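You operate a simulated robot arm through the tools that you are given. There is no shell and no other tool.

You run a simulated robot arm. Do the job below in one go: nothing can be reset, and whatever is moved stays where it is left.

## Task
Serve one ladle of hot stew into the blue bowl and keep the rest warm.
Fine: lid by its knob on the slate rest, then back on; ladle back; dial to warm; no spill. Set down upright: ladle.

The check looks at the end state, three seconds after you hand in, the way a careful person would. Anything else that was tipped, shoved, dropped, spilled or broken makes it a failure. A push-on lid holds only when it is set on centred and level and pressed home; a screw cap is set on level and turned clockwise until tight.

## Robot
A 7-joint arm with a two-finger parallel gripper, fixed in place. Base frame: the origin is at the foot of the arm, x ahead of it, y to its left, z up. Lengths are in mm, angles in rad, forces in N, time in s.
With the tool pointing down near the work surface it reaches from about 400 to 900 mm from the base axis. Its first joint turns from -2.496 to 2.496 rad. Payload 3 kg.
The TCP is the grasp point between the finger pads, 30 mm short of the fingertips. In the tool frame z runs along the fingers and y along their closing line. The gripper opens to 94 mm. The fingers are 28 mm wide and 10 mm thick; the gripper's body (50 by 96 mm) begins 55 mm behind the TCP.
Orientation is that of the tool frame in the base frame, as a unit quaternion [w, x, y, z]. With the fingers straight down and closing along the base's y, the tool's x points along the base's -x, its y along +y and its z along -z.

## Interface
- The arm moves only by the tool send_rows. Its argument "plan" is text: rows parted by semicolons, each of 7 numbers parted by spaces: the shift along the tool's x, y, z in mm, then the turn, a rotation vector about the tool's x, y, z in rad, then the opening, from 0 (shut) to 1 (fully open). In form: dx dy dz wx wy wz gripper; .... A call has 1 to 20 rows; each row shifts and turns the commanded pose from where the row before left it, along the tool's axes as they then stand. A row lasts 0.2 s, in which the tool goes at most 50 mm and 0.15 rad; a call with a longer step from one row to the next is refused whole, and so is a gripper value outside its range. A pose out of reach is approached as far as the arm can. The call stops where the force on the tool passes 40 N (or 10 N more than at its start, if that is more) or the arm is blocked; 0.2 s more then pass. Each finger travels about 72 mm/s and halts on what it meets, pressing with about 41 N; the grip force reading is that of the motor and also rises with nothing between the fingers. The clock runs only during rows and for 0.2 s after the last one: add rows that do not move to give the fingers time. The reply holds the time, the measured pose of the TCP, the force on the tool along the base axes, the opening and the grip force, in the units named above and with some noise, with the torque about the TCP (base axes, N m) and any sound that the robot's microphone picked up.
- Cameras (640 x 400 px; columns grow to the right, rows downward): "scene" is fixed at [51.7, 650, 1749.1]; the picture's right is [-0.43, -0.90, 0.00], its down [-0.49, 0.23, -0.84] and it looks along [0.76, -0.36, -0.54] (base axes); focal length 352 px, centre (320, 200). "wrist" rides on the gripper at [76, 14, -102] in the tool frame; the picture's right is [-0.18, 0.98, 0.00], its down [-0.75, -0.14, -0.64] and it looks along [-0.63, -0.12, 0.77] (tool axes); focal length 243 px, centre (320, 200). There is no depth. A picture from a camera that has moved, and an enlarged one, comes with that camera's place and axes in the base frame and with its lens.
- get_image(camera): a new picture of that camera. The clock stands still meanwhile.
- inspect(camera, box): a new picture of the part [left, top, right, bottom] of that camera's present view, enlarged. The clock stands still meanwhile.
- hand_in(): hands the job in; it is judged then, once.

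Nothing tells you positions but the pictures and the camera data. Unless the task says otherwise, let go and move clear before handing in.

The tools are called after ">>>" by a JSON object that holds its "method" and its "body". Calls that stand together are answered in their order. send_rows: Moves the arm, as the interface text tells. Its arguments: {"type":"object","properties":{"plan":{"type":"string"}},"required":["plan"]} The other tools are called the same way: get_image (camera) takes a picture; inspect (camera, box) takes an enlarged picture of a part of a camera's view; hand_in () hands the job in.

At the start:

```text
clock: 0.0
tool_pos: [449.3, -21.9, 1352.1]
tcp_rot: [0.0, -0.001, 1.0, 0.0]
contact_force: [0.7, -0.4, -0.6]
moment: [-0.01, 0.01, -0.01]
grip_width: 93.8
grasp_force: 0.1
```

scene: 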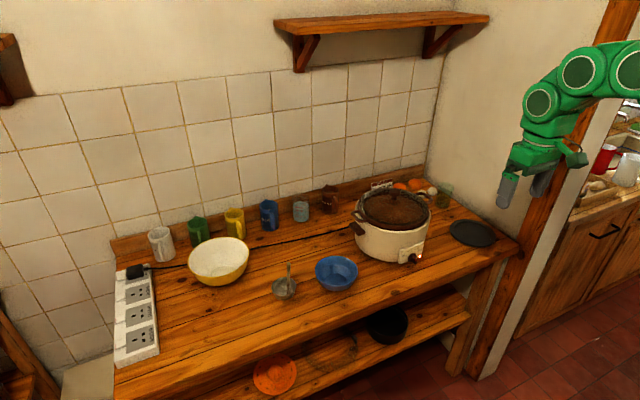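
wrist: 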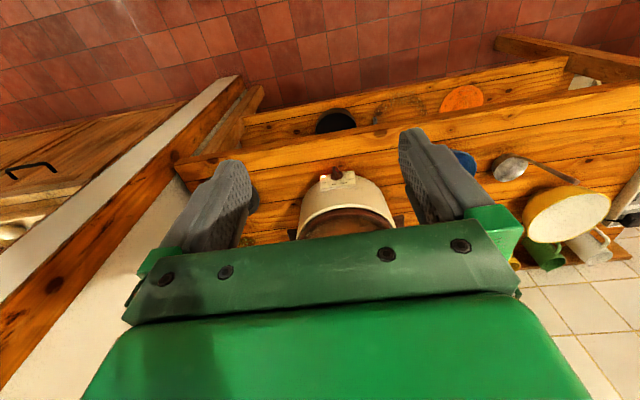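

I see a counter with a white slow cooker (lid on, dial in front), a blue bowl, a ladle in a small rest, a yellow bowl, mugs, and a dark round slate at the right. I'll zoom in on these before moving anything.

>>> {"method": "inspect", "body": {"camera": "scene", "box": [330, 160, 510, 280]}}

>>> {"method": "inspect", "body": {"camera": "scene", "box": [240, 230, 390, 330]}}

>>> {"method": "inspect", "body": {"camera": "wrist", "box": [240, 130, 440, 250]}}

>>> {"method": "inspect", "body": {"camera": "wrist", "box": [430, 70, 640, 280]}}

```text
3.33 times, centred on (420, 220) of scene
camera zoom: at [51.7, 650.0, 1749.1], right [-0.43, -0.9, 0.0], down [-0.49, 0.23, -0.84], along [0.76, -0.36, -0.54], focal length 1174 px, centre (-13, 133)
```

zoom: 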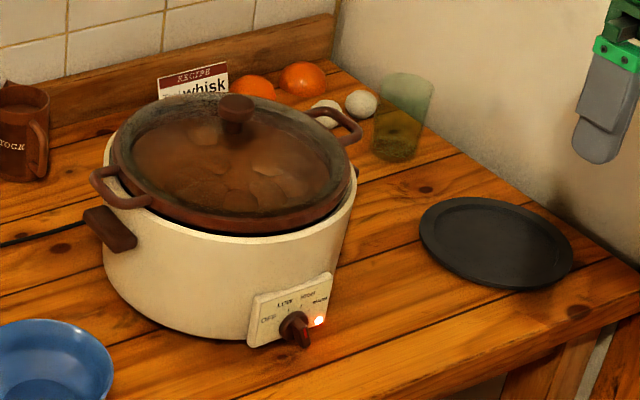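

```text
4.00 times, centred on (315, 280) of scene
camera zoom: at [51.7, 650.0, 1749.1], right [-0.43, -0.9, 0.0], down [-0.49, 0.23, -0.84], along [0.76, -0.36, -0.54], focal length 1408 px, centre (340, -120)
```

zoom: 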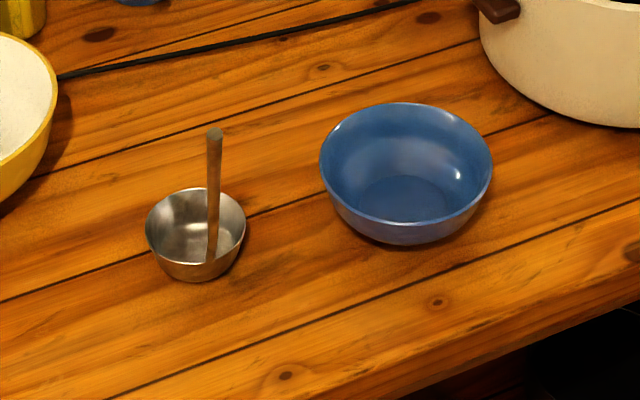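

```text
3.20 times, centred on (340, 190) of wrist
camera zoom: at [373.2, -7.6, 1454.7], right [0.18, 0.98, 0.0], down [0.75, -0.14, 0.64], along [0.63, -0.12, -0.77], focal length 776 px, centre (256, 232)
```

zoom: 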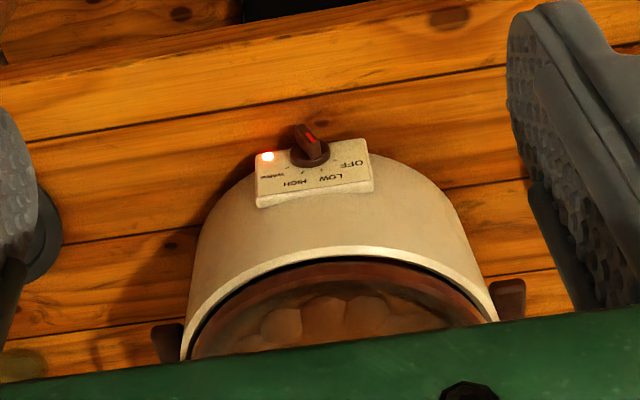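

```text
1.90 times, centred on (535, 175) of wrist
camera zoom: at [373.2, -7.6, 1454.7], right [0.18, 0.98, 0.0], down [0.75, -0.14, 0.64], along [0.63, -0.12, -0.77], focal length 462 px, centre (-90, 248)
```

zoom: 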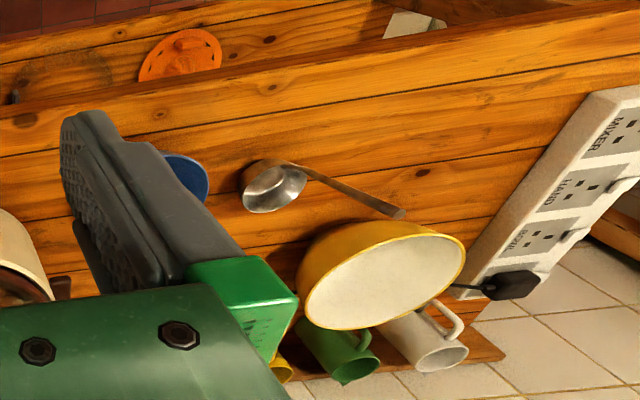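

The dial knob sits at about (741, -32, 915), the ladle cup at about (798, 419, 920) with its handle leaning back towards the arm, and the slate at about (790, -370). I'll move high above the counter, first left and then right, to get better views.

>>> {"method": "send_rows", "body": {"plan": "0 45 0 0 0 0 0.3;0 45 0 0 0 0 0.3;0 45 0 0 0 0 0.3;0 45 0 0 0 0 0.3;0 45 0 0 0 0 0.3;0 45 0 0 0 0 0.3;0 0 0 0 0 0 0.3"}}

>>> {"method": "get_image", "body": {"camera": "wrist"}}

```text
clock: 1.6
tool_pos: [447.5, 248.5, 1352.4]
tcp_rot: [0.0, 0.0, 1.0, -0.001]
contact_force: [0.1, -0.3, -0.6]
moment: [-0.02, -0.01, 0.0]
grip_width: 28.6
grasp_force: 0.0
```

```text
taken
camera wrist: at [372.7, 261.9, 1455.0], right [0.18, 0.98, 0.0], down [0.75, -0.14, 0.64], along [0.63, -0.12, -0.77], focal length 243 px, centre (320, 200)
```

wrist: 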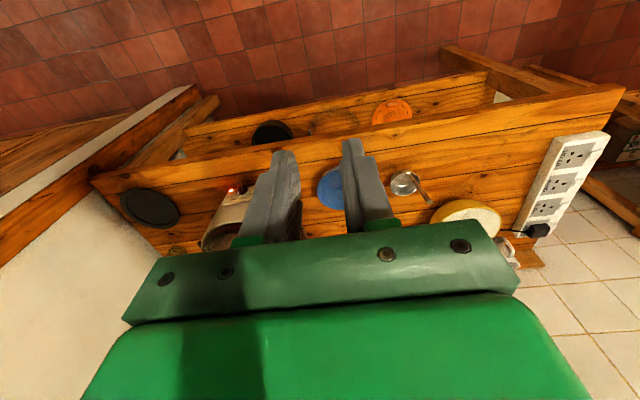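

From here I can see the slate, the cooker front, the blue bowl and the ladle. I'll zoom in on each one.

>>> {"method": "inspect", "body": {"camera": "wrist", "box": [90, 160, 270, 272]}}

>>> {"method": "inspect", "body": {"camera": "wrist", "box": [290, 140, 470, 252]}}

>>> {"method": "inspect", "body": {"camera": "scene", "box": [385, 225, 445, 275]}}

>>> {"method": "get_image", "body": {"camera": "scene"}}

```text
3.56 times, centred on (180, 216) of wrist
camera zoom: at [372.7, 261.9, 1455.0], right [0.18, 0.98, 0.0], down [0.75, -0.14, 0.64], along [0.63, -0.12, -0.77], focal length 863 px, centre (818, 143)
```

zoom: 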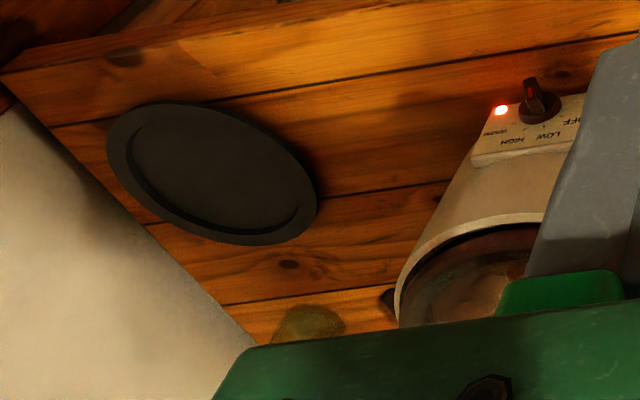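

```text
3.56 times, centred on (380, 196) of wrist
camera zoom: at [372.7, 261.9, 1455.0], right [0.18, 0.98, 0.0], down [0.75, -0.14, 0.64], along [0.63, -0.12, -0.77], focal length 863 px, centre (107, 214)
```

zoom: 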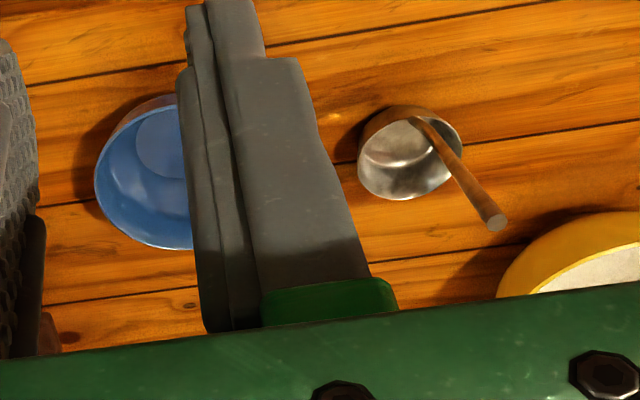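

```text
8.00 times, centred on (415, 250) of scene
camera zoom: at [51.7, 650.0, 1749.1], right [-0.43, -0.9, 0.0], down [-0.49, 0.23, -0.84], along [0.76, -0.36, -0.54], focal length 2817 px, centre (-440, -200)
```

zoom: 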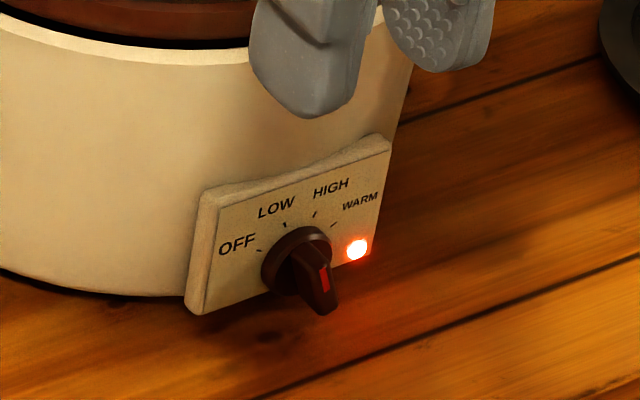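

```text
taken
```

scene: 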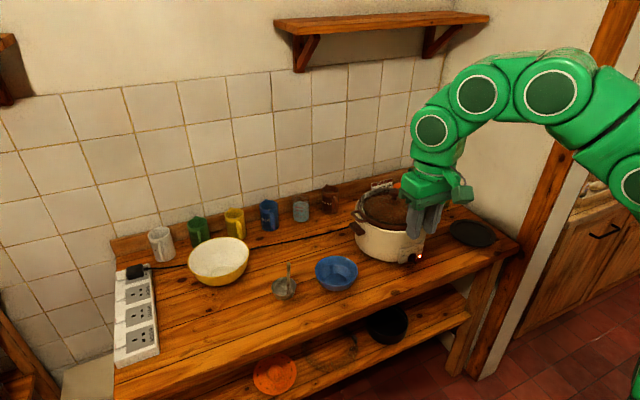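

The knob protrudes towards the arm. I'll go back to the middle and tilt the tool forward so the wrist camera can see the lid and the dial face.

>>> {"method": "send_rows", "body": {"plan": "0 -45 0 0 0 0 1;0 -45 0 0 0 0 1;0 -45 0 0 0 0 1;0 -45 0 0 0 0 1;0 -45 0 0 0 0 1;0 -45 0 0 0 0 1;0 0 0 0 -0.15 0 1;0 0 0 0 -0.15 0 1;0 0 0 0 -0.15 0 1;0 0 0 0 -0.15 0 1;0 0 0 0 0 0 1"}}

>>> {"method": "get_image", "body": {"camera": "wrist"}}

```text
clock: 4.0
tool_pos: [449.2, -20.7, 1352.2]
tcp_rot: [0.296, 0.0, 0.955, 0.0]
contact_force: [-0.2, -1.0, -0.7]
moment: [0.02, -0.02, 0.01]
grip_width: 94.3
grasp_force: 0.1
```

```text
taken
camera wrist: at [328.6, -7.3, 1394.0], right [0.15, 0.98, 0.1], down [0.26, -0.14, 0.96], along [0.95, -0.12, -0.28], focal length 243 px, centre (320, 200)
```

wrist: 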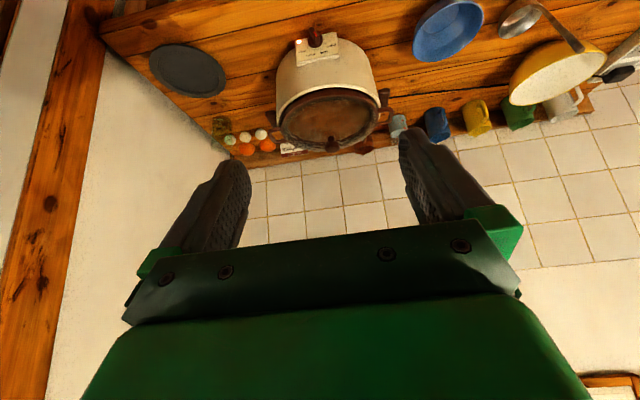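

This view covers the slate, cooker, bowl and ladle together. I'll enlarge each part to measure it.

>>> {"method": "inspect", "body": {"camera": "wrist", "box": [250, 20, 410, 160]}}

>>> {"method": "inspect", "body": {"camera": "wrist", "box": [130, 30, 290, 160]}}

>>> {"method": "inspect", "body": {"camera": "wrist", "box": [400, 0, 600, 125]}}

>>> {"method": "inspect", "body": {"camera": "wrist", "box": [290, 20, 350, 65]}}

```text
2.86 times, centred on (330, 90) of wrist
camera zoom: at [328.6, -7.3, 1394.0], right [0.15, 0.98, 0.1], down [0.26, -0.14, 0.96], along [0.95, -0.12, -0.28], focal length 693 px, centre (291, 514)
```

zoom: 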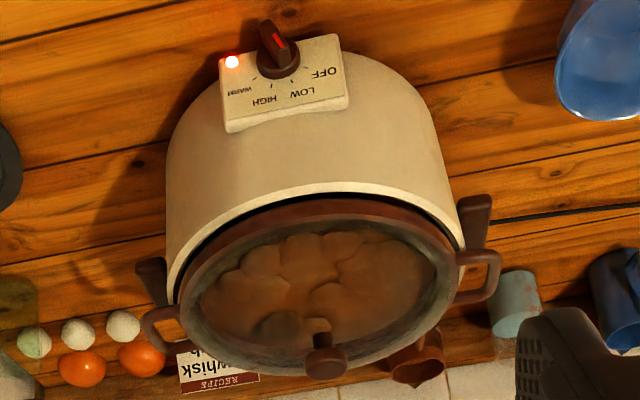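

```text
3.08 times, centred on (210, 95) of wrist
camera zoom: at [328.6, -7.3, 1394.0], right [0.15, 0.98, 0.1], down [0.26, -0.14, 0.96], along [0.95, -0.12, -0.28], focal length 746 px, centre (658, 523)
```

zoom: 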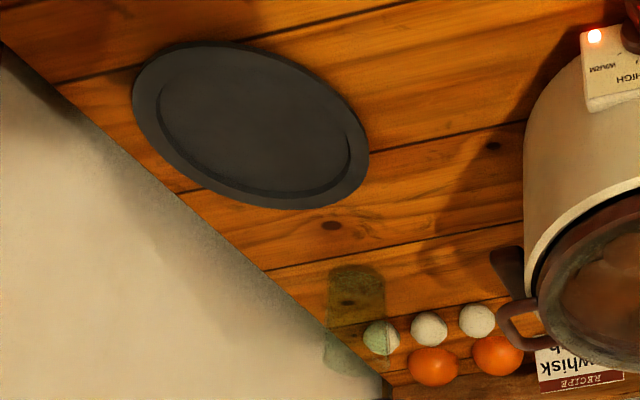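

```text
3.20 times, centred on (500, 62) of wrist
camera zoom: at [328.6, -7.3, 1394.0], right [0.15, 0.98, 0.1], down [0.26, -0.14, 0.96], along [0.95, -0.12, -0.28], focal length 776 px, centre (-256, 640)
```

zoom: 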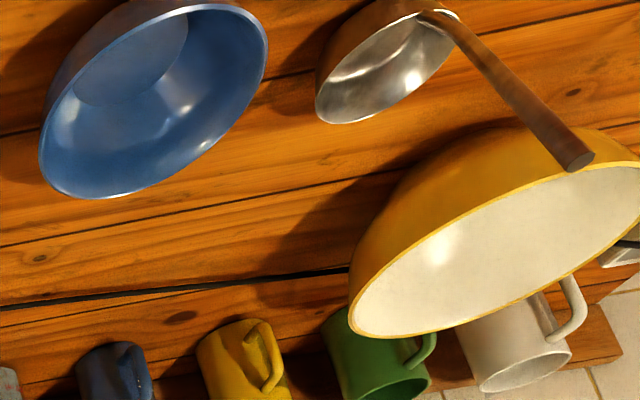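

```text
8.89 times, centred on (320, 42) of wrist
camera zoom: at [328.6, -7.3, 1394.0], right [0.15, 0.98, 0.1], down [0.26, -0.14, 0.96], along [0.95, -0.12, -0.28], focal length 2157 px, centre (320, 1600)
```

zoom: 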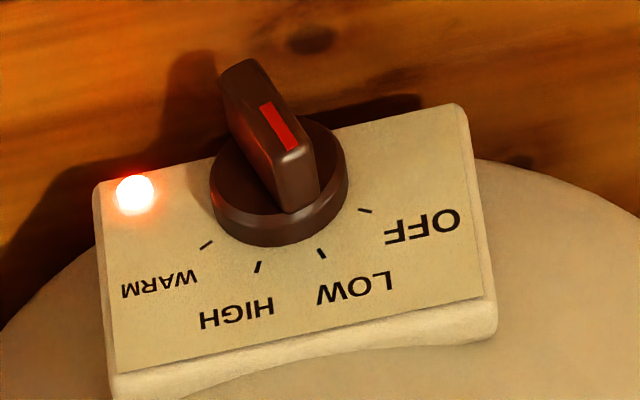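

Current estimates: lid knob (880, -29, ~1105), slate (783, -365, top ~877), blue bowl rim centre (770, 250, ~940), ladle cup (803, 421, rim ~910), ladle handle tip (732, 425, 1075), and dial at LOW. Next I'll look closely at the lid knob and the area around it.

>>> {"method": "inspect", "body": {"camera": "wrist", "box": [285, 105, 375, 161]}}

>>> {"method": "inspect", "body": {"camera": "scene", "box": [350, 175, 440, 245]}}

>>> {"method": "inspect", "body": {"camera": "wrist", "box": [480, 0, 640, 100]}}

```text
7.11 times, centred on (330, 133) of wrist
camera zoom: at [328.6, -7.3, 1394.0], right [0.15, 0.98, 0.1], down [0.26, -0.14, 0.96], along [0.95, -0.12, -0.28], focal length 1725 px, centre (249, 676)
```

zoom: 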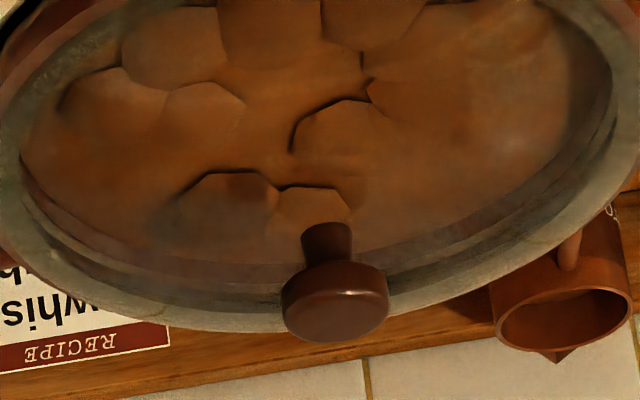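

```text
5.71 times, centred on (395, 210) of scene
camera zoom: at [51.7, 650.0, 1749.1], right [-0.43, -0.9, 0.0], down [-0.49, 0.23, -0.84], along [0.76, -0.36, -0.54], focal length 2012 px, centre (-109, 143)
```

zoom: 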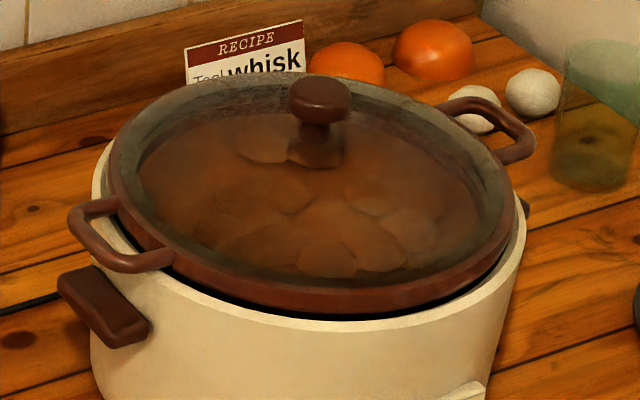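

```text
4.00 times, centred on (560, 50) of wrist
camera zoom: at [328.6, -7.3, 1394.0], right [0.15, 0.98, 0.1], down [0.26, -0.14, 0.96], along [0.95, -0.12, -0.28], focal length 970 px, centre (-640, 800)
```

zoom: 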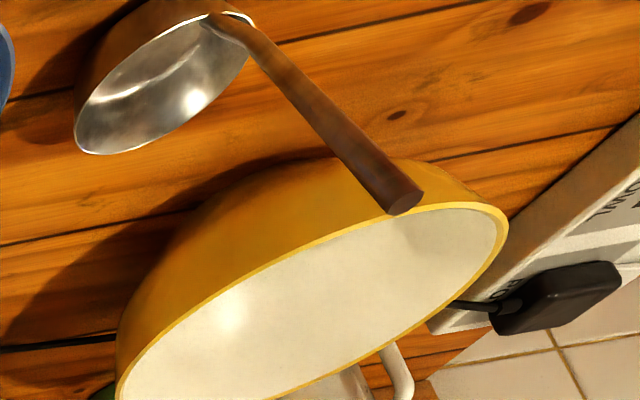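

The lid is the glass disc, and it sits inside the crock rim that carries the loop handles. Its mushroom knob is about 38 mm across. I'll bring the tool upright again and move above the knob at a safe height.

>>> {"method": "send_rows", "body": {"plan": "0 0 0 0 0.15 0 1;0 0 0 0 0.15 0 1;0 0 0 0 0.15 0 1;0 0 0 0 0.15 0 1;-43 -1 0 0 0 0 1;-43 -1 0 0 0 0 1;-43 -1 0 0 0 0 1;-43 -1 0 0 0 0 1;-43 -1 0 0 0 0 1;-43 -1 0 0 0 0 1;-43 -1 10 0 0 0 1;-43 -1 20 0 0 0 1;-43 0 30 0 0 0 1;-43 0 30 0 0 0 1;0 0 20 0 0 0 1;0 0 0 0 0 0 1;0 0 0 0 0 0 1"}}

>>> {"method": "get_image", "body": {"camera": "wrist"}}

>>> {"method": "get_image", "body": {"camera": "scene"}}

```text
refused: row 13 steps farther than a row can; nothing moved
```

```text
taken
camera wrist: at [328.6, -7.3, 1394.0], right [0.15, 0.98, 0.1], down [0.26, -0.14, 0.96], along [0.95, -0.12, -0.28], focal length 243 px, centre (320, 200)
```

wrist: 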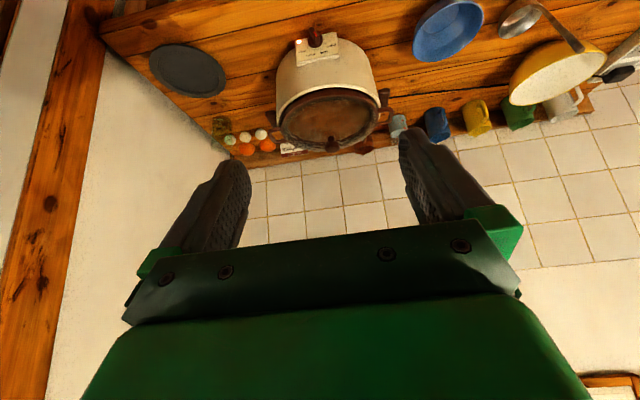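

```text
taken
```

scene: 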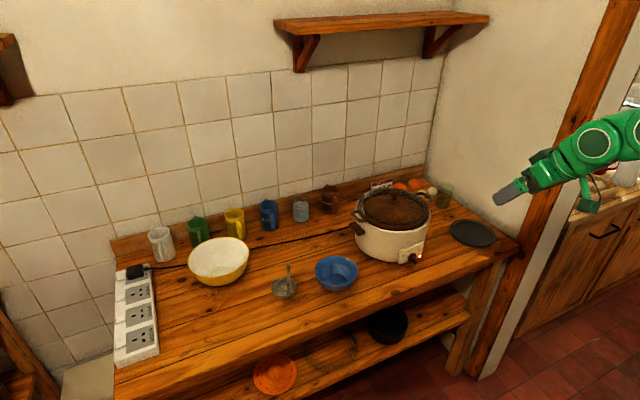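

The plan was refused because one row was longer than 50 mm, and nothing moved. I'll resend it with shorter rows.

>>> {"method": "send_rows", "body": {"plan": "0 0 0 0 0.15 0 1;0 0 0 0 0.15 0 1;0 0 0 0 0.15 0 1;0 0 0 0 0.15 0 1;-43 -1 0 0 0 0 1;-43 -1 0 0 0 0 1;-43 -1 0 0 0 0 1;-43 -1 0 0 0 0 1;-43 -1 0 0 0 0 1;-43 -1 0 0 0 0 1;-43 -1 10 0 0 0 1;-43 -1 20 0 0 0 1;-43 0 20 0 0 0 1;-43 0 20 0 0 0 1;0 0 40 0 0 0 1;0 0 0 0 0 0 1;0 0 0 0 0 0 1"}}

>>> {"method": "get_image", "body": {"camera": "wrist"}}

>>> {"method": "get_image", "body": {"camera": "scene"}}

```text
clock: 7.6
tool_pos: [759.1, -16.6, 1176.1]
tcp_rot: [0.0, 0.001, 1.0, 0.0]
contact_force: [0.0, -0.5, 0.3]
moment: [-0.02, 0.01, 0.02]
grip_width: 93.8
grasp_force: 0.0
out of reach, approached as far as the arm can: row 6, 7, 8, 9, 10, 11, 13, 14
```

```text
taken
camera wrist: at [683.5, -2.2, 1278.9], right [0.18, 0.98, 0.0], down [0.75, -0.14, 0.64], along [0.63, -0.12, -0.77], focal length 243 px, centre (320, 200)
```

wrist: 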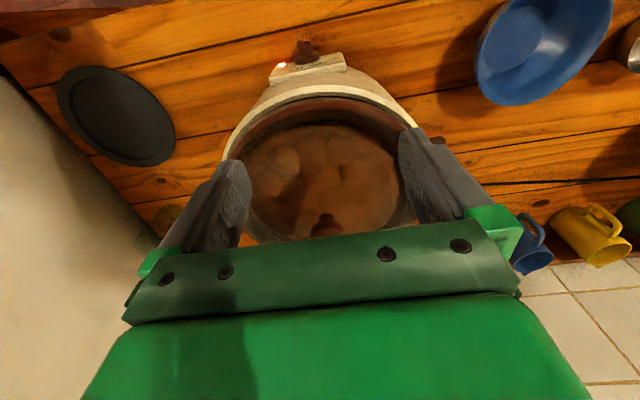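

```text
taken
```

scene: 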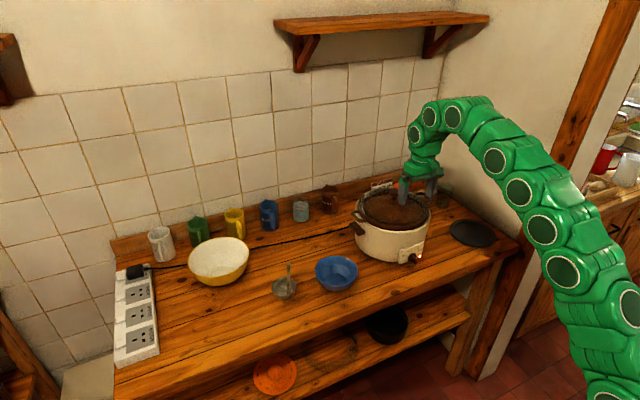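

The arm reached its limit with the tool vertical and stopped at x=759. To reach the knob I'll tilt the tool slightly forward. First I'll measure from this nearer view.

>>> {"method": "inspect", "body": {"camera": "wrist", "box": [220, 100, 420, 245]}}

>>> {"method": "inspect", "body": {"camera": "wrist", "box": [255, 30, 365, 105]}}

>>> {"method": "inspect", "body": {"camera": "wrist", "box": [40, 40, 200, 180]}}

>>> {"method": "inspect", "body": {"camera": "wrist", "box": [440, 0, 640, 125]}}

```text
2.76 times, centred on (320, 172) of wrist
camera zoom: at [683.5, -2.2, 1278.9], right [0.18, 0.98, 0.0], down [0.75, -0.14, 0.64], along [0.63, -0.12, -0.77], focal length 669 px, centre (320, 276)
```

zoom: 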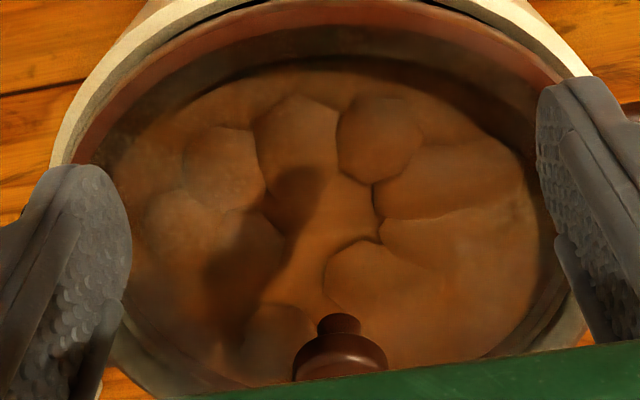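

```text
5.33 times, centred on (310, 68) of wrist
camera zoom: at [683.5, -2.2, 1278.9], right [0.18, 0.98, 0.0], down [0.75, -0.14, 0.64], along [0.63, -0.12, -0.77], focal length 1294 px, centre (373, 907)
```

zoom: 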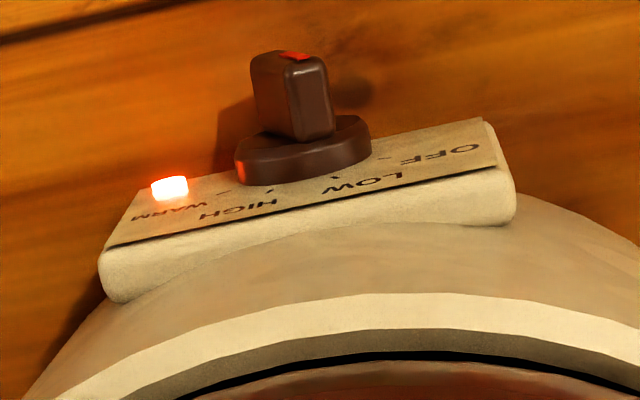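

```text
2.86 times, centred on (120, 110) of wrist
camera zoom: at [683.5, -2.2, 1278.9], right [0.18, 0.98, 0.0], down [0.75, -0.14, 0.64], along [0.63, -0.12, -0.77], focal length 693 px, centre (891, 457)
```

zoom: 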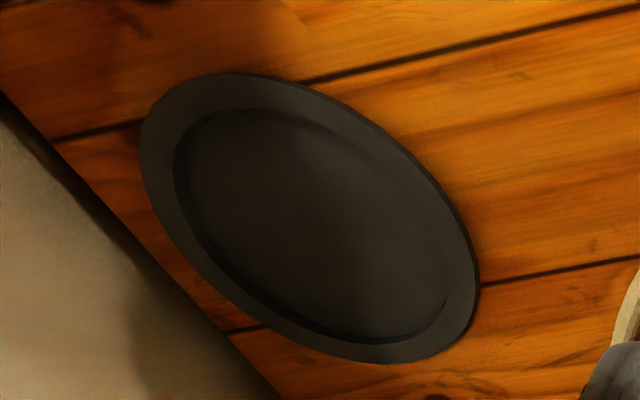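

```text
3.20 times, centred on (540, 62) of wrist
camera zoom: at [683.5, -2.2, 1278.9], right [0.18, 0.98, 0.0], down [0.75, -0.14, 0.64], along [0.63, -0.12, -0.77], focal length 776 px, centre (-384, 640)
```

zoom: 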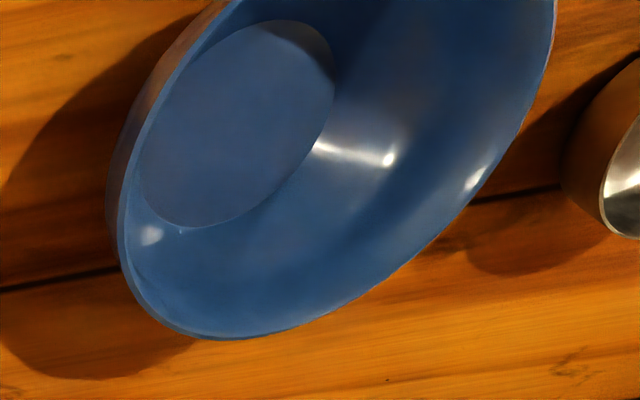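

The knob measures (870, -29, 1105). I'll tilt the tool forward 0.3 rad, move so the open fingers straddle the knob from just above, and then look again.

>>> {"method": "send_rows", "body": {"plan": "0 0 0 0 -0.15 0 1;0 0 0 0 -0.15 0 1;-25.7 -4 18.4 0 0 0 1;-25.7 -4 18.4 0 0 0 1;-22 -2.2 15.2 0 0 0 1;-22 -2.2 15.2 0 0 0 1;0 0 0 0 0 0 1;0 0 0 0 0 0 1"}}

>>> {"method": "get_image", "body": {"camera": "wrist"}}

>>> {"method": "inspect", "body": {"camera": "scene", "box": [330, 130, 490, 240]}}

```text
clock: 9.4
tool_pos: [870.2, -26.7, 1139.7]
tcp_rot: [0.15, 0.0, 0.989, 0.0]
contact_force: [0.3, 0.3, 0.5]
moment: [0.04, 0.0, 0.01]
grip_width: 93.9
grasp_force: 0.1
```

```text
taken
camera wrist: at [766.5, -14.1, 1216.0], right [0.18, 0.98, 0.05], down [0.53, -0.14, 0.84], along [0.83, -0.12, -0.55], focal length 243 px, centre (320, 200)
```

wrist: 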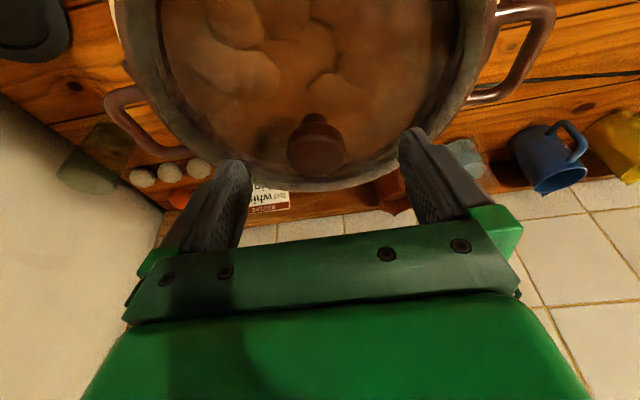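

```text
3.64 times, centred on (410, 185) of scene
camera zoom: at [51.7, 650.0, 1749.1], right [-0.43, -0.9, 0.0], down [-0.49, 0.23, -0.84], along [0.76, -0.36, -0.54], focal length 1280 px, centre (-7, 254)
```

zoom: 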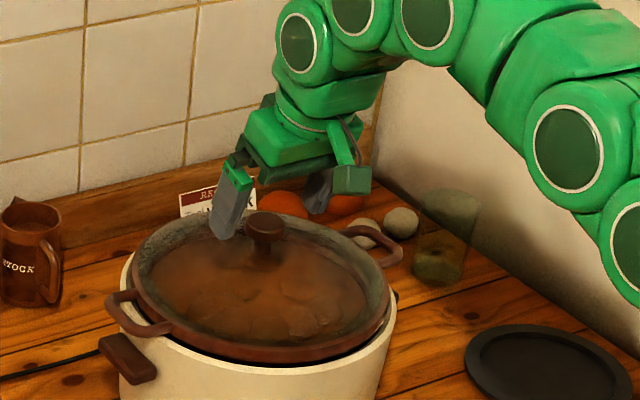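

The knob sits just below and between the fingers. I'll drop about 25 mm, then check the fit before closing.

>>> {"method": "send_rows", "body": {"plan": "2.2 -1.4 12.4 0 0 0 1;2.2 -1.4 12.4 0 0 0 1;0 0 0 0 0 0 1;0 0 0 0 0 0 1"}}

>>> {"method": "inspect", "body": {"camera": "wrist", "box": [200, 80, 460, 260]}}

>>> {"method": "inspect", "body": {"camera": "scene", "box": [360, 150, 450, 220]}}

```text
clock: 10.4
tool_pos: [871.8, -30.4, 1116.3]
tcp_rot: [0.15, 0.0, 0.989, 0.001]
contact_force: [1.0, -0.5, 0.6]
moment: [0.0, 0.01, -0.02]
grip_width: 94.0
grasp_force: 0.0
```

```text
2.22 times, centred on (330, 170) of wrist
camera zoom: at [769.8, -17.1, 1190.7], right [0.18, 0.98, 0.05], down [0.53, -0.14, 0.84], along [0.83, -0.12, -0.55], focal length 539 px, centre (298, 267)
```

zoom: 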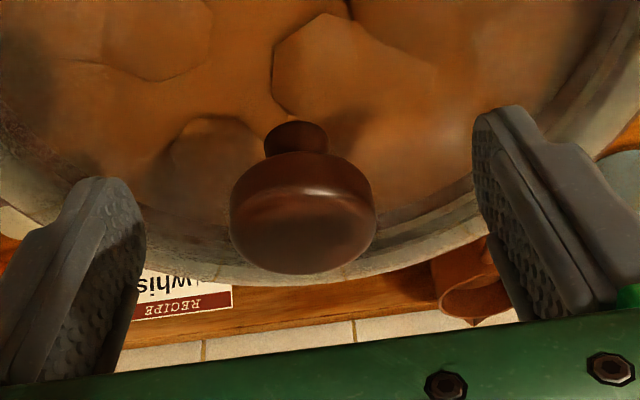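

```text
5.71 times, centred on (405, 185) of scene
camera zoom: at [51.7, 650.0, 1749.1], right [-0.43, -0.9, 0.0], down [-0.49, 0.23, -0.84], along [0.76, -0.36, -0.54], focal length 2012 px, centre (-166, 286)
```

zoom: 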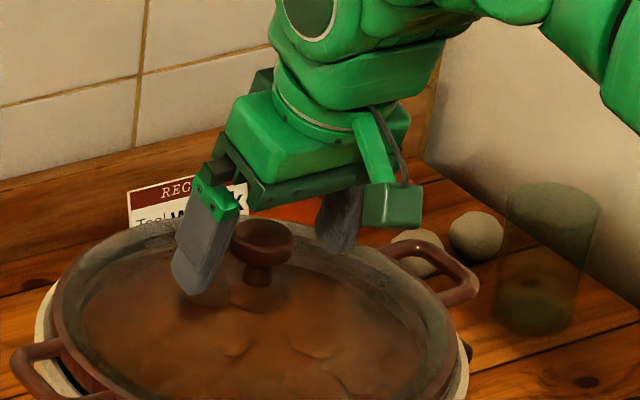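

The knob is centred between the pads and the fingertips clear the glass. I'll close on it now.

>>> {"method": "send_rows", "body": {"plan": "0 0 0 0 0 0 0;0 0 0 0 0 0 0;0 0 0 0 0 0 0;0 0 0 0 0 0 0;0 0 0 0 0 0 0"}}

>>> {"method": "inspect", "body": {"camera": "wrist", "box": [200, 80, 460, 260]}}

```text
clock: 11.6
tool_pos: [872.9, -30.1, 1114.7]
tcp_rot: [0.149, 0.0, 0.989, 0.0]
contact_force: [-0.9, 1.3, 0.6]
moment: [0.02, 0.01, 0.03]
grip_width: 36.7
grasp_force: 40.7
```

```text
2.22 times, centred on (330, 170) of wrist
camera zoom: at [769.8, -16.9, 1190.7], right [0.18, 0.98, 0.05], down [0.53, -0.14, 0.84], along [0.83, -0.12, -0.55], focal length 539 px, centre (298, 267)
```

zoom: 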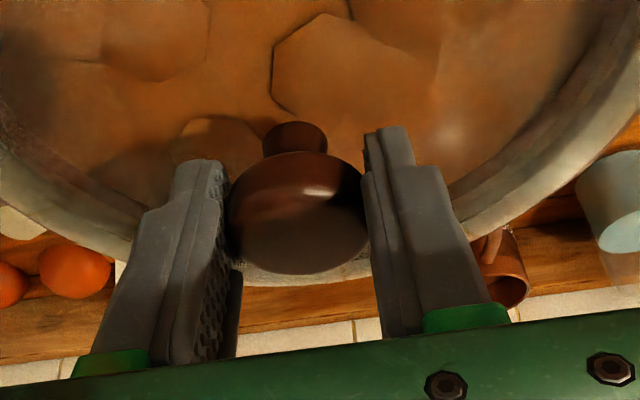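

The knob is gripped at 36.7 mm. I'll lift straight up slowly and look.

>>> {"method": "send_rows", "body": {"plan": "-1.5 0 -4.8 0 0 0 0;-2.96 0 -9.55 0 0 0 0;-2.96 0 -9.55 0 0 0 0;-2.96 0 -9.55 0 0 0 0;0 0 0 0 0 0 0"}}

>>> {"method": "inspect", "body": {"camera": "scene", "box": [340, 130, 460, 240]}}

>>> {"method": "get_image", "body": {"camera": "wrist"}}

```text
clock: 12.8
tool_pos: [873.9, -29.9, 1151.1]
tcp_rot: [0.15, 0.0, 0.989, 0.0]
contact_force: [0.1, -0.2, -4.0]
moment: [0.0, 0.0, -0.01]
grip_width: 37.1
grasp_force: 40.8
```

```text
3.64 times, centred on (400, 185) of scene
camera zoom: at [51.7, 650.0, 1749.1], right [-0.43, -0.9, 0.0], down [-0.49, 0.23, -0.84], along [0.76, -0.36, -0.54], focal length 1280 px, centre (29, 254)
```

zoom: 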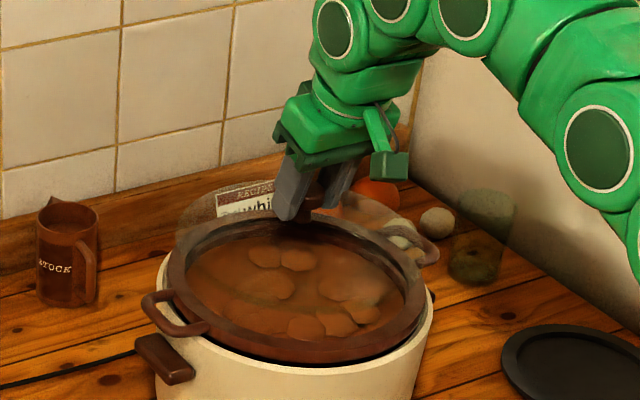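

```text
taken
camera wrist: at [770.8, -16.1, 1226.2], right [0.18, 0.98, 0.05], down [0.53, -0.14, 0.84], along [0.83, -0.12, -0.55], focal length 243 px, centre (320, 200)
```

wrist: 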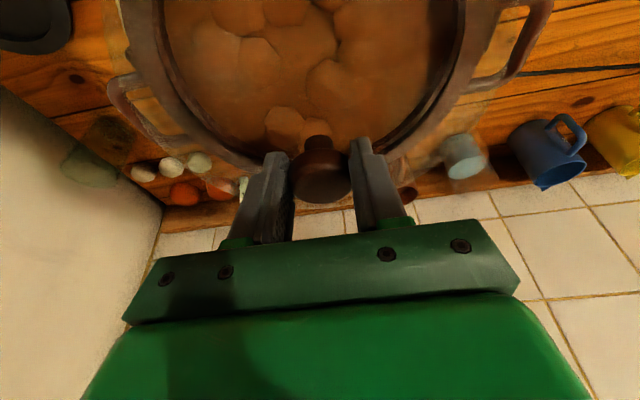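

The lid came off cleanly and level, leaving the crock in place. I'll carry it to just above the slate, staying high until it's past the cooker.

>>> {"method": "send_rows", "body": {"plan": "14.7 -10 -20.2 0 0 0 0;6.69 -28.9 -2.07 0 0 0 0;6.69 -28.9 -2.07 0 0 0 0;6.69 -28.9 -2.07 0 0 0 0;6.69 -28.9 -2.07 0 0 0 0;6.69 -28.9 -2.07 0 0 0 0;6.69 -28.9 -2.07 0 0 0 0;6.69 -28.9 -2.07 0 0 0 0;6.69 -28.9 -2.07 0 0 0 0;6.69 -28.9 -2.07 0 0 0 0;6.69 -28.9 -2.07 0 0 0 0;6.69 -28.9 -2.07 0 0 0 0;0 0 0 0 0 0 0;0 0 0 0 0 0 0"}}

>>> {"method": "get_image", "body": {"camera": "wrist"}}

>>> {"method": "get_image", "body": {"camera": "scene"}}

```text
clock: 15.8
tool_pos: [776.0, -357.3, 1168.1]
tcp_rot: [0.15, 0.0, 0.989, 0.0]
contact_force: [0.5, -0.1, -4.0]
moment: [-0.02, 0.02, -0.02]
grip_width: 36.8
grasp_force: 41.1
```

```text
taken
camera wrist: at [673.1, -344.2, 1242.9], right [0.18, 0.98, 0.05], down [0.53, -0.14, 0.84], along [0.83, -0.12, -0.55], focal length 243 px, centre (320, 200)
```

wrist: 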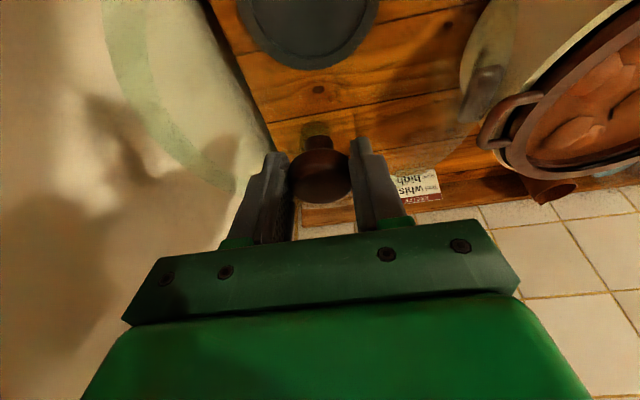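

```text
taken
```

scene: 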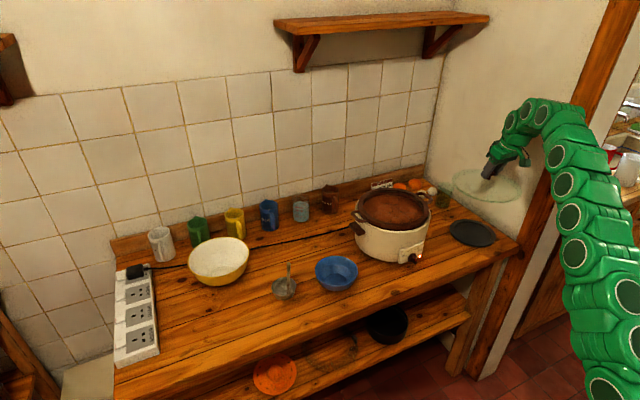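

The lid hangs over the slate area and the right wall is only about 15 mm from its edge. Before lowering, I'll locate the slate more exactly from this view.

>>> {"method": "inspect", "body": {"camera": "wrist", "box": [200, 0, 420, 140]}}

>>> {"method": "inspect", "body": {"camera": "scene", "box": [420, 110, 560, 280]}}

>>> {"method": "get_image", "body": {"camera": "scene"}}

```text
2.86 times, centred on (310, 70) of wrist
camera zoom: at [673.1, -344.2, 1242.9], right [0.18, 0.98, 0.05], down [0.53, -0.14, 0.84], along [0.83, -0.12, -0.55], focal length 693 px, centre (349, 571)
```

zoom: 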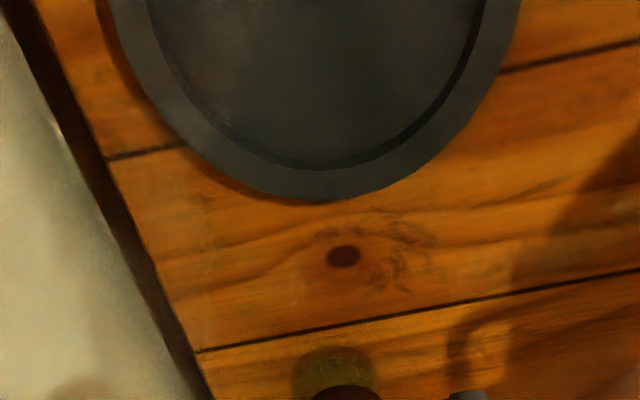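

```text
2.35 times, centred on (490, 195) of scene
camera zoom: at [51.7, 650.0, 1749.1], right [-0.43, -0.9, 0.0], down [-0.49, 0.23, -0.84], along [0.76, -0.36, -0.54], focal length 828 px, centre (-80, 212)
```

zoom: 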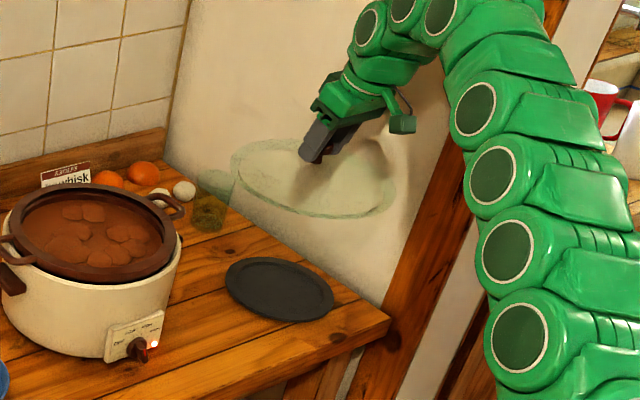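

```text
taken
```

scene: 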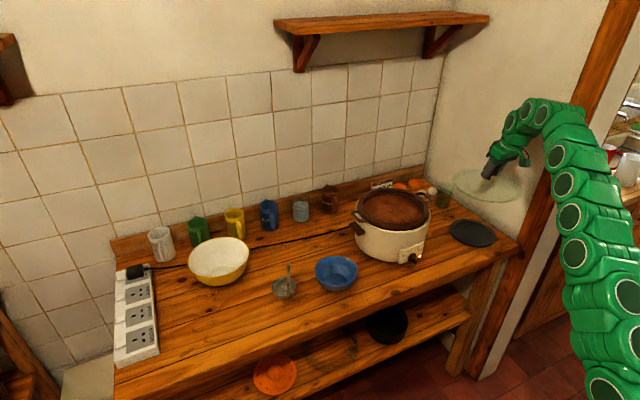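

Slate centre is about (782, -358) with radius ~86. I'll lower to about 30 mm above where I expect contact, kept slightly off the wall, and then go down in small steps.

>>> {"method": "send_rows", "body": {"plan": "7.49 0.6 26.6 0 0 0 0;7.49 0.6 26.6 0 0 0 0;7.49 0.6 26.6 0 0 0 0;7.49 0.6 26.6 0 0 0 0;7.49 0.6 26.6 0 0 0 0;7.49 0.6 26.6 0 0 0 0;5.4 0.4 19.1 0 0 0 0;0 0 0 0 0 0 0;0 0 0 0 0 0 0"}}

>>> {"method": "inspect", "body": {"camera": "scene", "box": [420, 150, 560, 280]}}

>>> {"method": "get_image", "body": {"camera": "wrist"}}

```text
clock: 17.8
tool_pos: [780.0, -354.1, 980.4]
tcp_rot: [0.15, 0.0, 0.989, 0.0]
contact_force: [0.0, -0.3, -4.3]
moment: [-0.01, -0.02, -0.02]
grip_width: 36.9
grasp_force: 41.1
```

```text
3.08 times, centred on (490, 215) of scene
camera zoom: at [51.7, 650.0, 1749.1], right [-0.43, -0.9, 0.0], down [-0.49, 0.23, -0.84], along [0.76, -0.36, -0.54], focal length 1083 px, centre (-203, 154)
```

zoom: 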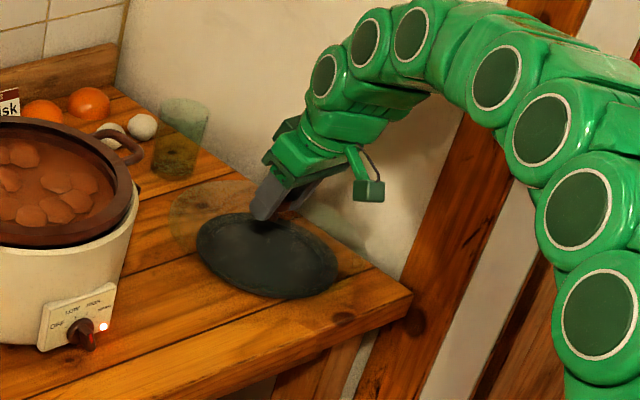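

```text
taken
camera wrist: at [677.1, -340.4, 1055.7], right [0.18, 0.98, 0.05], down [0.53, -0.14, 0.84], along [0.83, -0.12, -0.55], focal length 243 px, centre (320, 200)
```

wrist: 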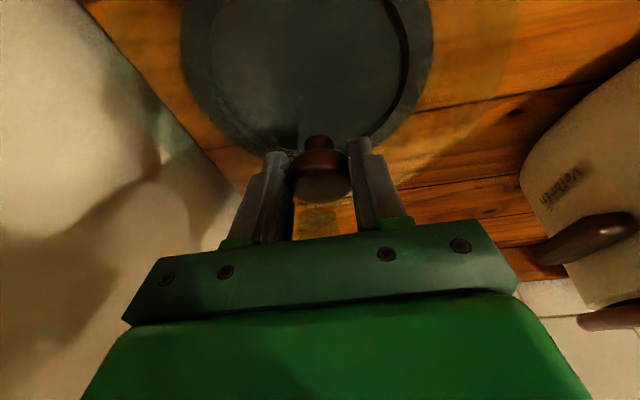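

Still free at TCP z≈980. I'll keep lowering gently.

>>> {"method": "send_rows", "body": {"plan": "1.48 0 4.78 0 0 0 0;1.48 0 4.78 0 0 0 0;1.48 0 4.78 0 0 0 0;0.89 0 2.87 0 0 0 0;0 0 0 0 0 0 0"}}

```text
clock: 19.0
tool_pos: [782.4, -354.5, 965.6]
tcp_rot: [0.151, 0.0, 0.989, 0.0]
contact_force: [0.1, 2.5, 30.7]
moment: [0.02, -0.26, -0.01]
grip_width: 36.7
grasp_force: 40.8
```

Contact came at TCP z≈966. I'll ease up a few millimetres to relieve the force and look at how the lid sits.

>>> {"method": "send_rows", "body": {"plan": "-0.74 0 -2.39 0 0 0 0;0 0 0 0 0 0 0"}}

>>> {"method": "inspect", "body": {"camera": "scene", "box": [440, 180, 540, 260]}}

>>> {"method": "inspect", "body": {"camera": "wrist", "box": [120, 0, 480, 220]}}

```text
clock: 19.6
tool_pos: [780.4, -353.7, 965.1]
tcp_rot: [0.149, 0.0, 0.989, 0.0]
contact_force: [5.8, -3.0, 10.7]
moment: [-0.05, -0.81, -0.09]
grip_width: 36.8
grasp_force: 41.3
```

```text
5.00 times, centred on (490, 220) of scene
camera zoom: at [51.7, 650.0, 1749.1], right [-0.43, -0.9, 0.0], down [-0.49, 0.23, -0.84], along [0.76, -0.36, -0.54], focal length 1760 px, centre (-530, 100)
```

zoom: 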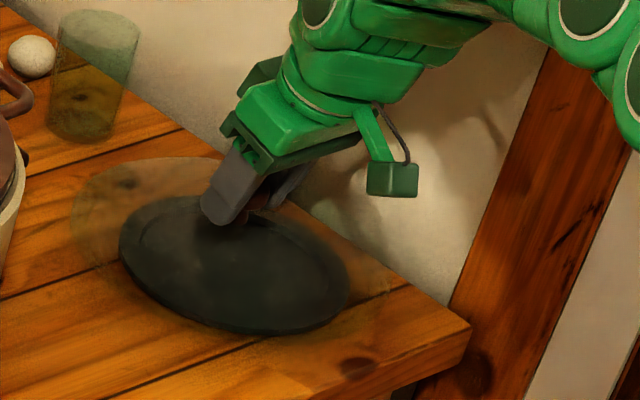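

```text
1.78 times, centred on (300, 110) of wrist
camera zoom: at [677.4, -340.5, 1039.9], right [0.18, 0.98, 0.05], down [0.53, -0.14, 0.84], along [0.83, -0.12, -0.55], focal length 431 px, centre (356, 360)
```

zoom: 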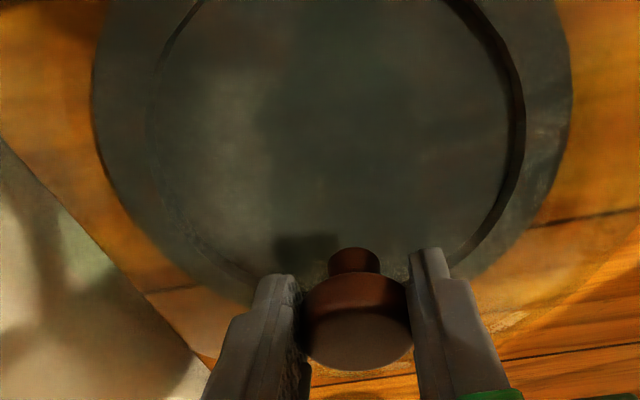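

The lid is resting on the slate, well centred, and the slate has the load. I'll open the fingers and back straight up.

>>> {"method": "send_rows", "body": {"plan": "0 0 0 0 0 0 0.5;0 0 0 0 0 0 0.75;0 0 0 0 0 0 0.75;-3 0 -9.55 0 0 0 0.75;-5.9 0 -19.1 0 0 0 0.75;-8.9 0 -28.7 0 0 0 0.75;-8.9 0 -28.7 0 0 0 0.75;-8.9 0 -28.7 0 0 0 0.75;0 0 0 0 0 0 0.75"}}

>>> {"method": "inspect", "body": {"camera": "scene", "box": [420, 150, 560, 280]}}

>>> {"method": "get_image", "body": {"camera": "wrist"}}

```text
clock: 21.6
tool_pos: [780.3, -354.5, 1086.2]
tcp_rot: [0.149, 0.0, 0.989, 0.0]
contact_force: [0.0, -0.4, 0.5]
moment: [0.01, 0.02, -0.02]
grip_width: 70.3
grasp_force: 0.0
```

```text
3.08 times, centred on (490, 215) of scene
camera zoom: at [51.7, 650.0, 1749.1], right [-0.43, -0.9, 0.0], down [-0.49, 0.23, -0.84], along [0.76, -0.36, -0.54], focal length 1083 px, centre (-203, 154)
```

zoom: 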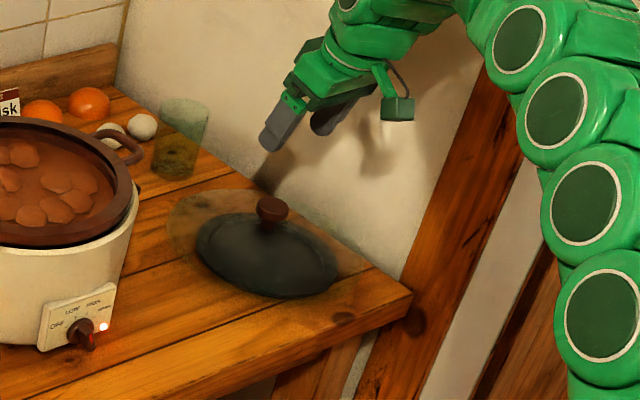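

```text
taken
camera wrist: at [677.4, -340.7, 1160.4], right [0.18, 0.98, 0.05], down [0.53, -0.14, 0.84], along [0.83, -0.12, -0.55], focal length 243 px, centre (320, 200)
```

wrist: 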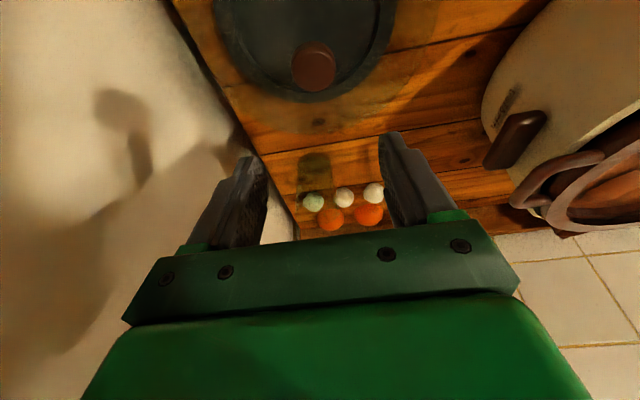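

The lid is safely on the slate and the fingers are clear. Next is the ladle: I'll back off, pass in front of the cooker at height, and pitch the tool to about 45° for the handle grasp.

>>> {"method": "send_rows", "body": {"plan": "31.4 0 -25.4 0 0 0 0.75;31.4 0 -25.4 0 0 0 0.75;31.4 0 -25.4 0 0 0 0.75;31.4 0 -25.4 0 0 0 0.75;0 43.3 0 0 -0.1213 0 0.75;0 43.3 0 0 -0.1213 0 0.75;0 43.3 0 0 -0.1213 0 0.75;0 43.3 0 0 -0.1213 0 0.75;0 43.3 0 0 0 0 0.75;0 43.3 0 0 0 0 0.75;0 43.3 0 0 0 0 0.75;0 43.3 0 0 0 0 0.75;0 43.3 0 0 0 0 0.75;0 43.3 0 0 0 0 0.75;0 43.3 0 0 0 0 0.75;0 43.3 0 0 0 0 0.75;0 43.3 0 0 0 0 0.75;0 43.3 0 0 0 0 0.75;0 0 0 0 0 0 0.75;0 0 0 0 0 0 0.75"}}

>>> {"method": "get_image", "body": {"camera": "wrist"}}

>>> {"method": "get_image", "body": {"camera": "scene"}}

```text
clock: 25.8
tool_pos: [632.8, 251.7, 1145.9]
tcp_rot: [0.383, 0.0, 0.924, 0.0]
contact_force: [-0.2, -0.7, 0.2]
moment: [-0.04, 0.01, 0.01]
grip_width: 70.5
grasp_force: 0.0
```

```text
taken
camera wrist: at [505.7, 265.0, 1164.6], right [0.13, 0.98, 0.13], down [0.08, -0.14, 0.99], along [0.99, -0.12, -0.1], focal length 243 px, centre (320, 200)
```

wrist: 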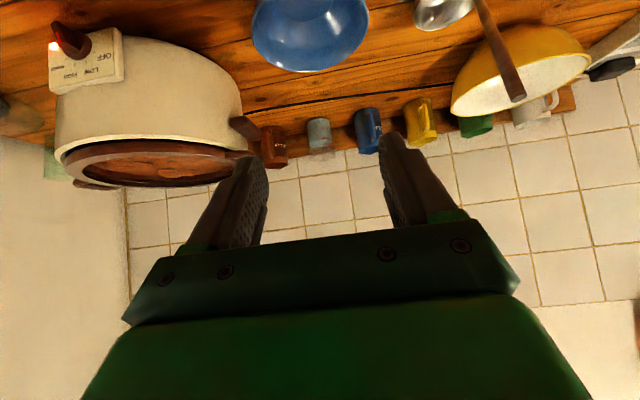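

```text
taken
```

scene: 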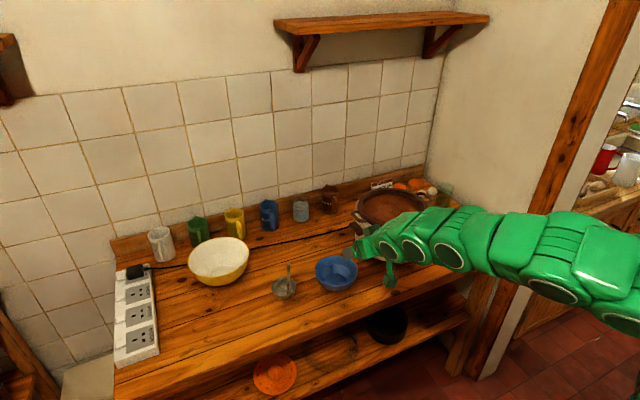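

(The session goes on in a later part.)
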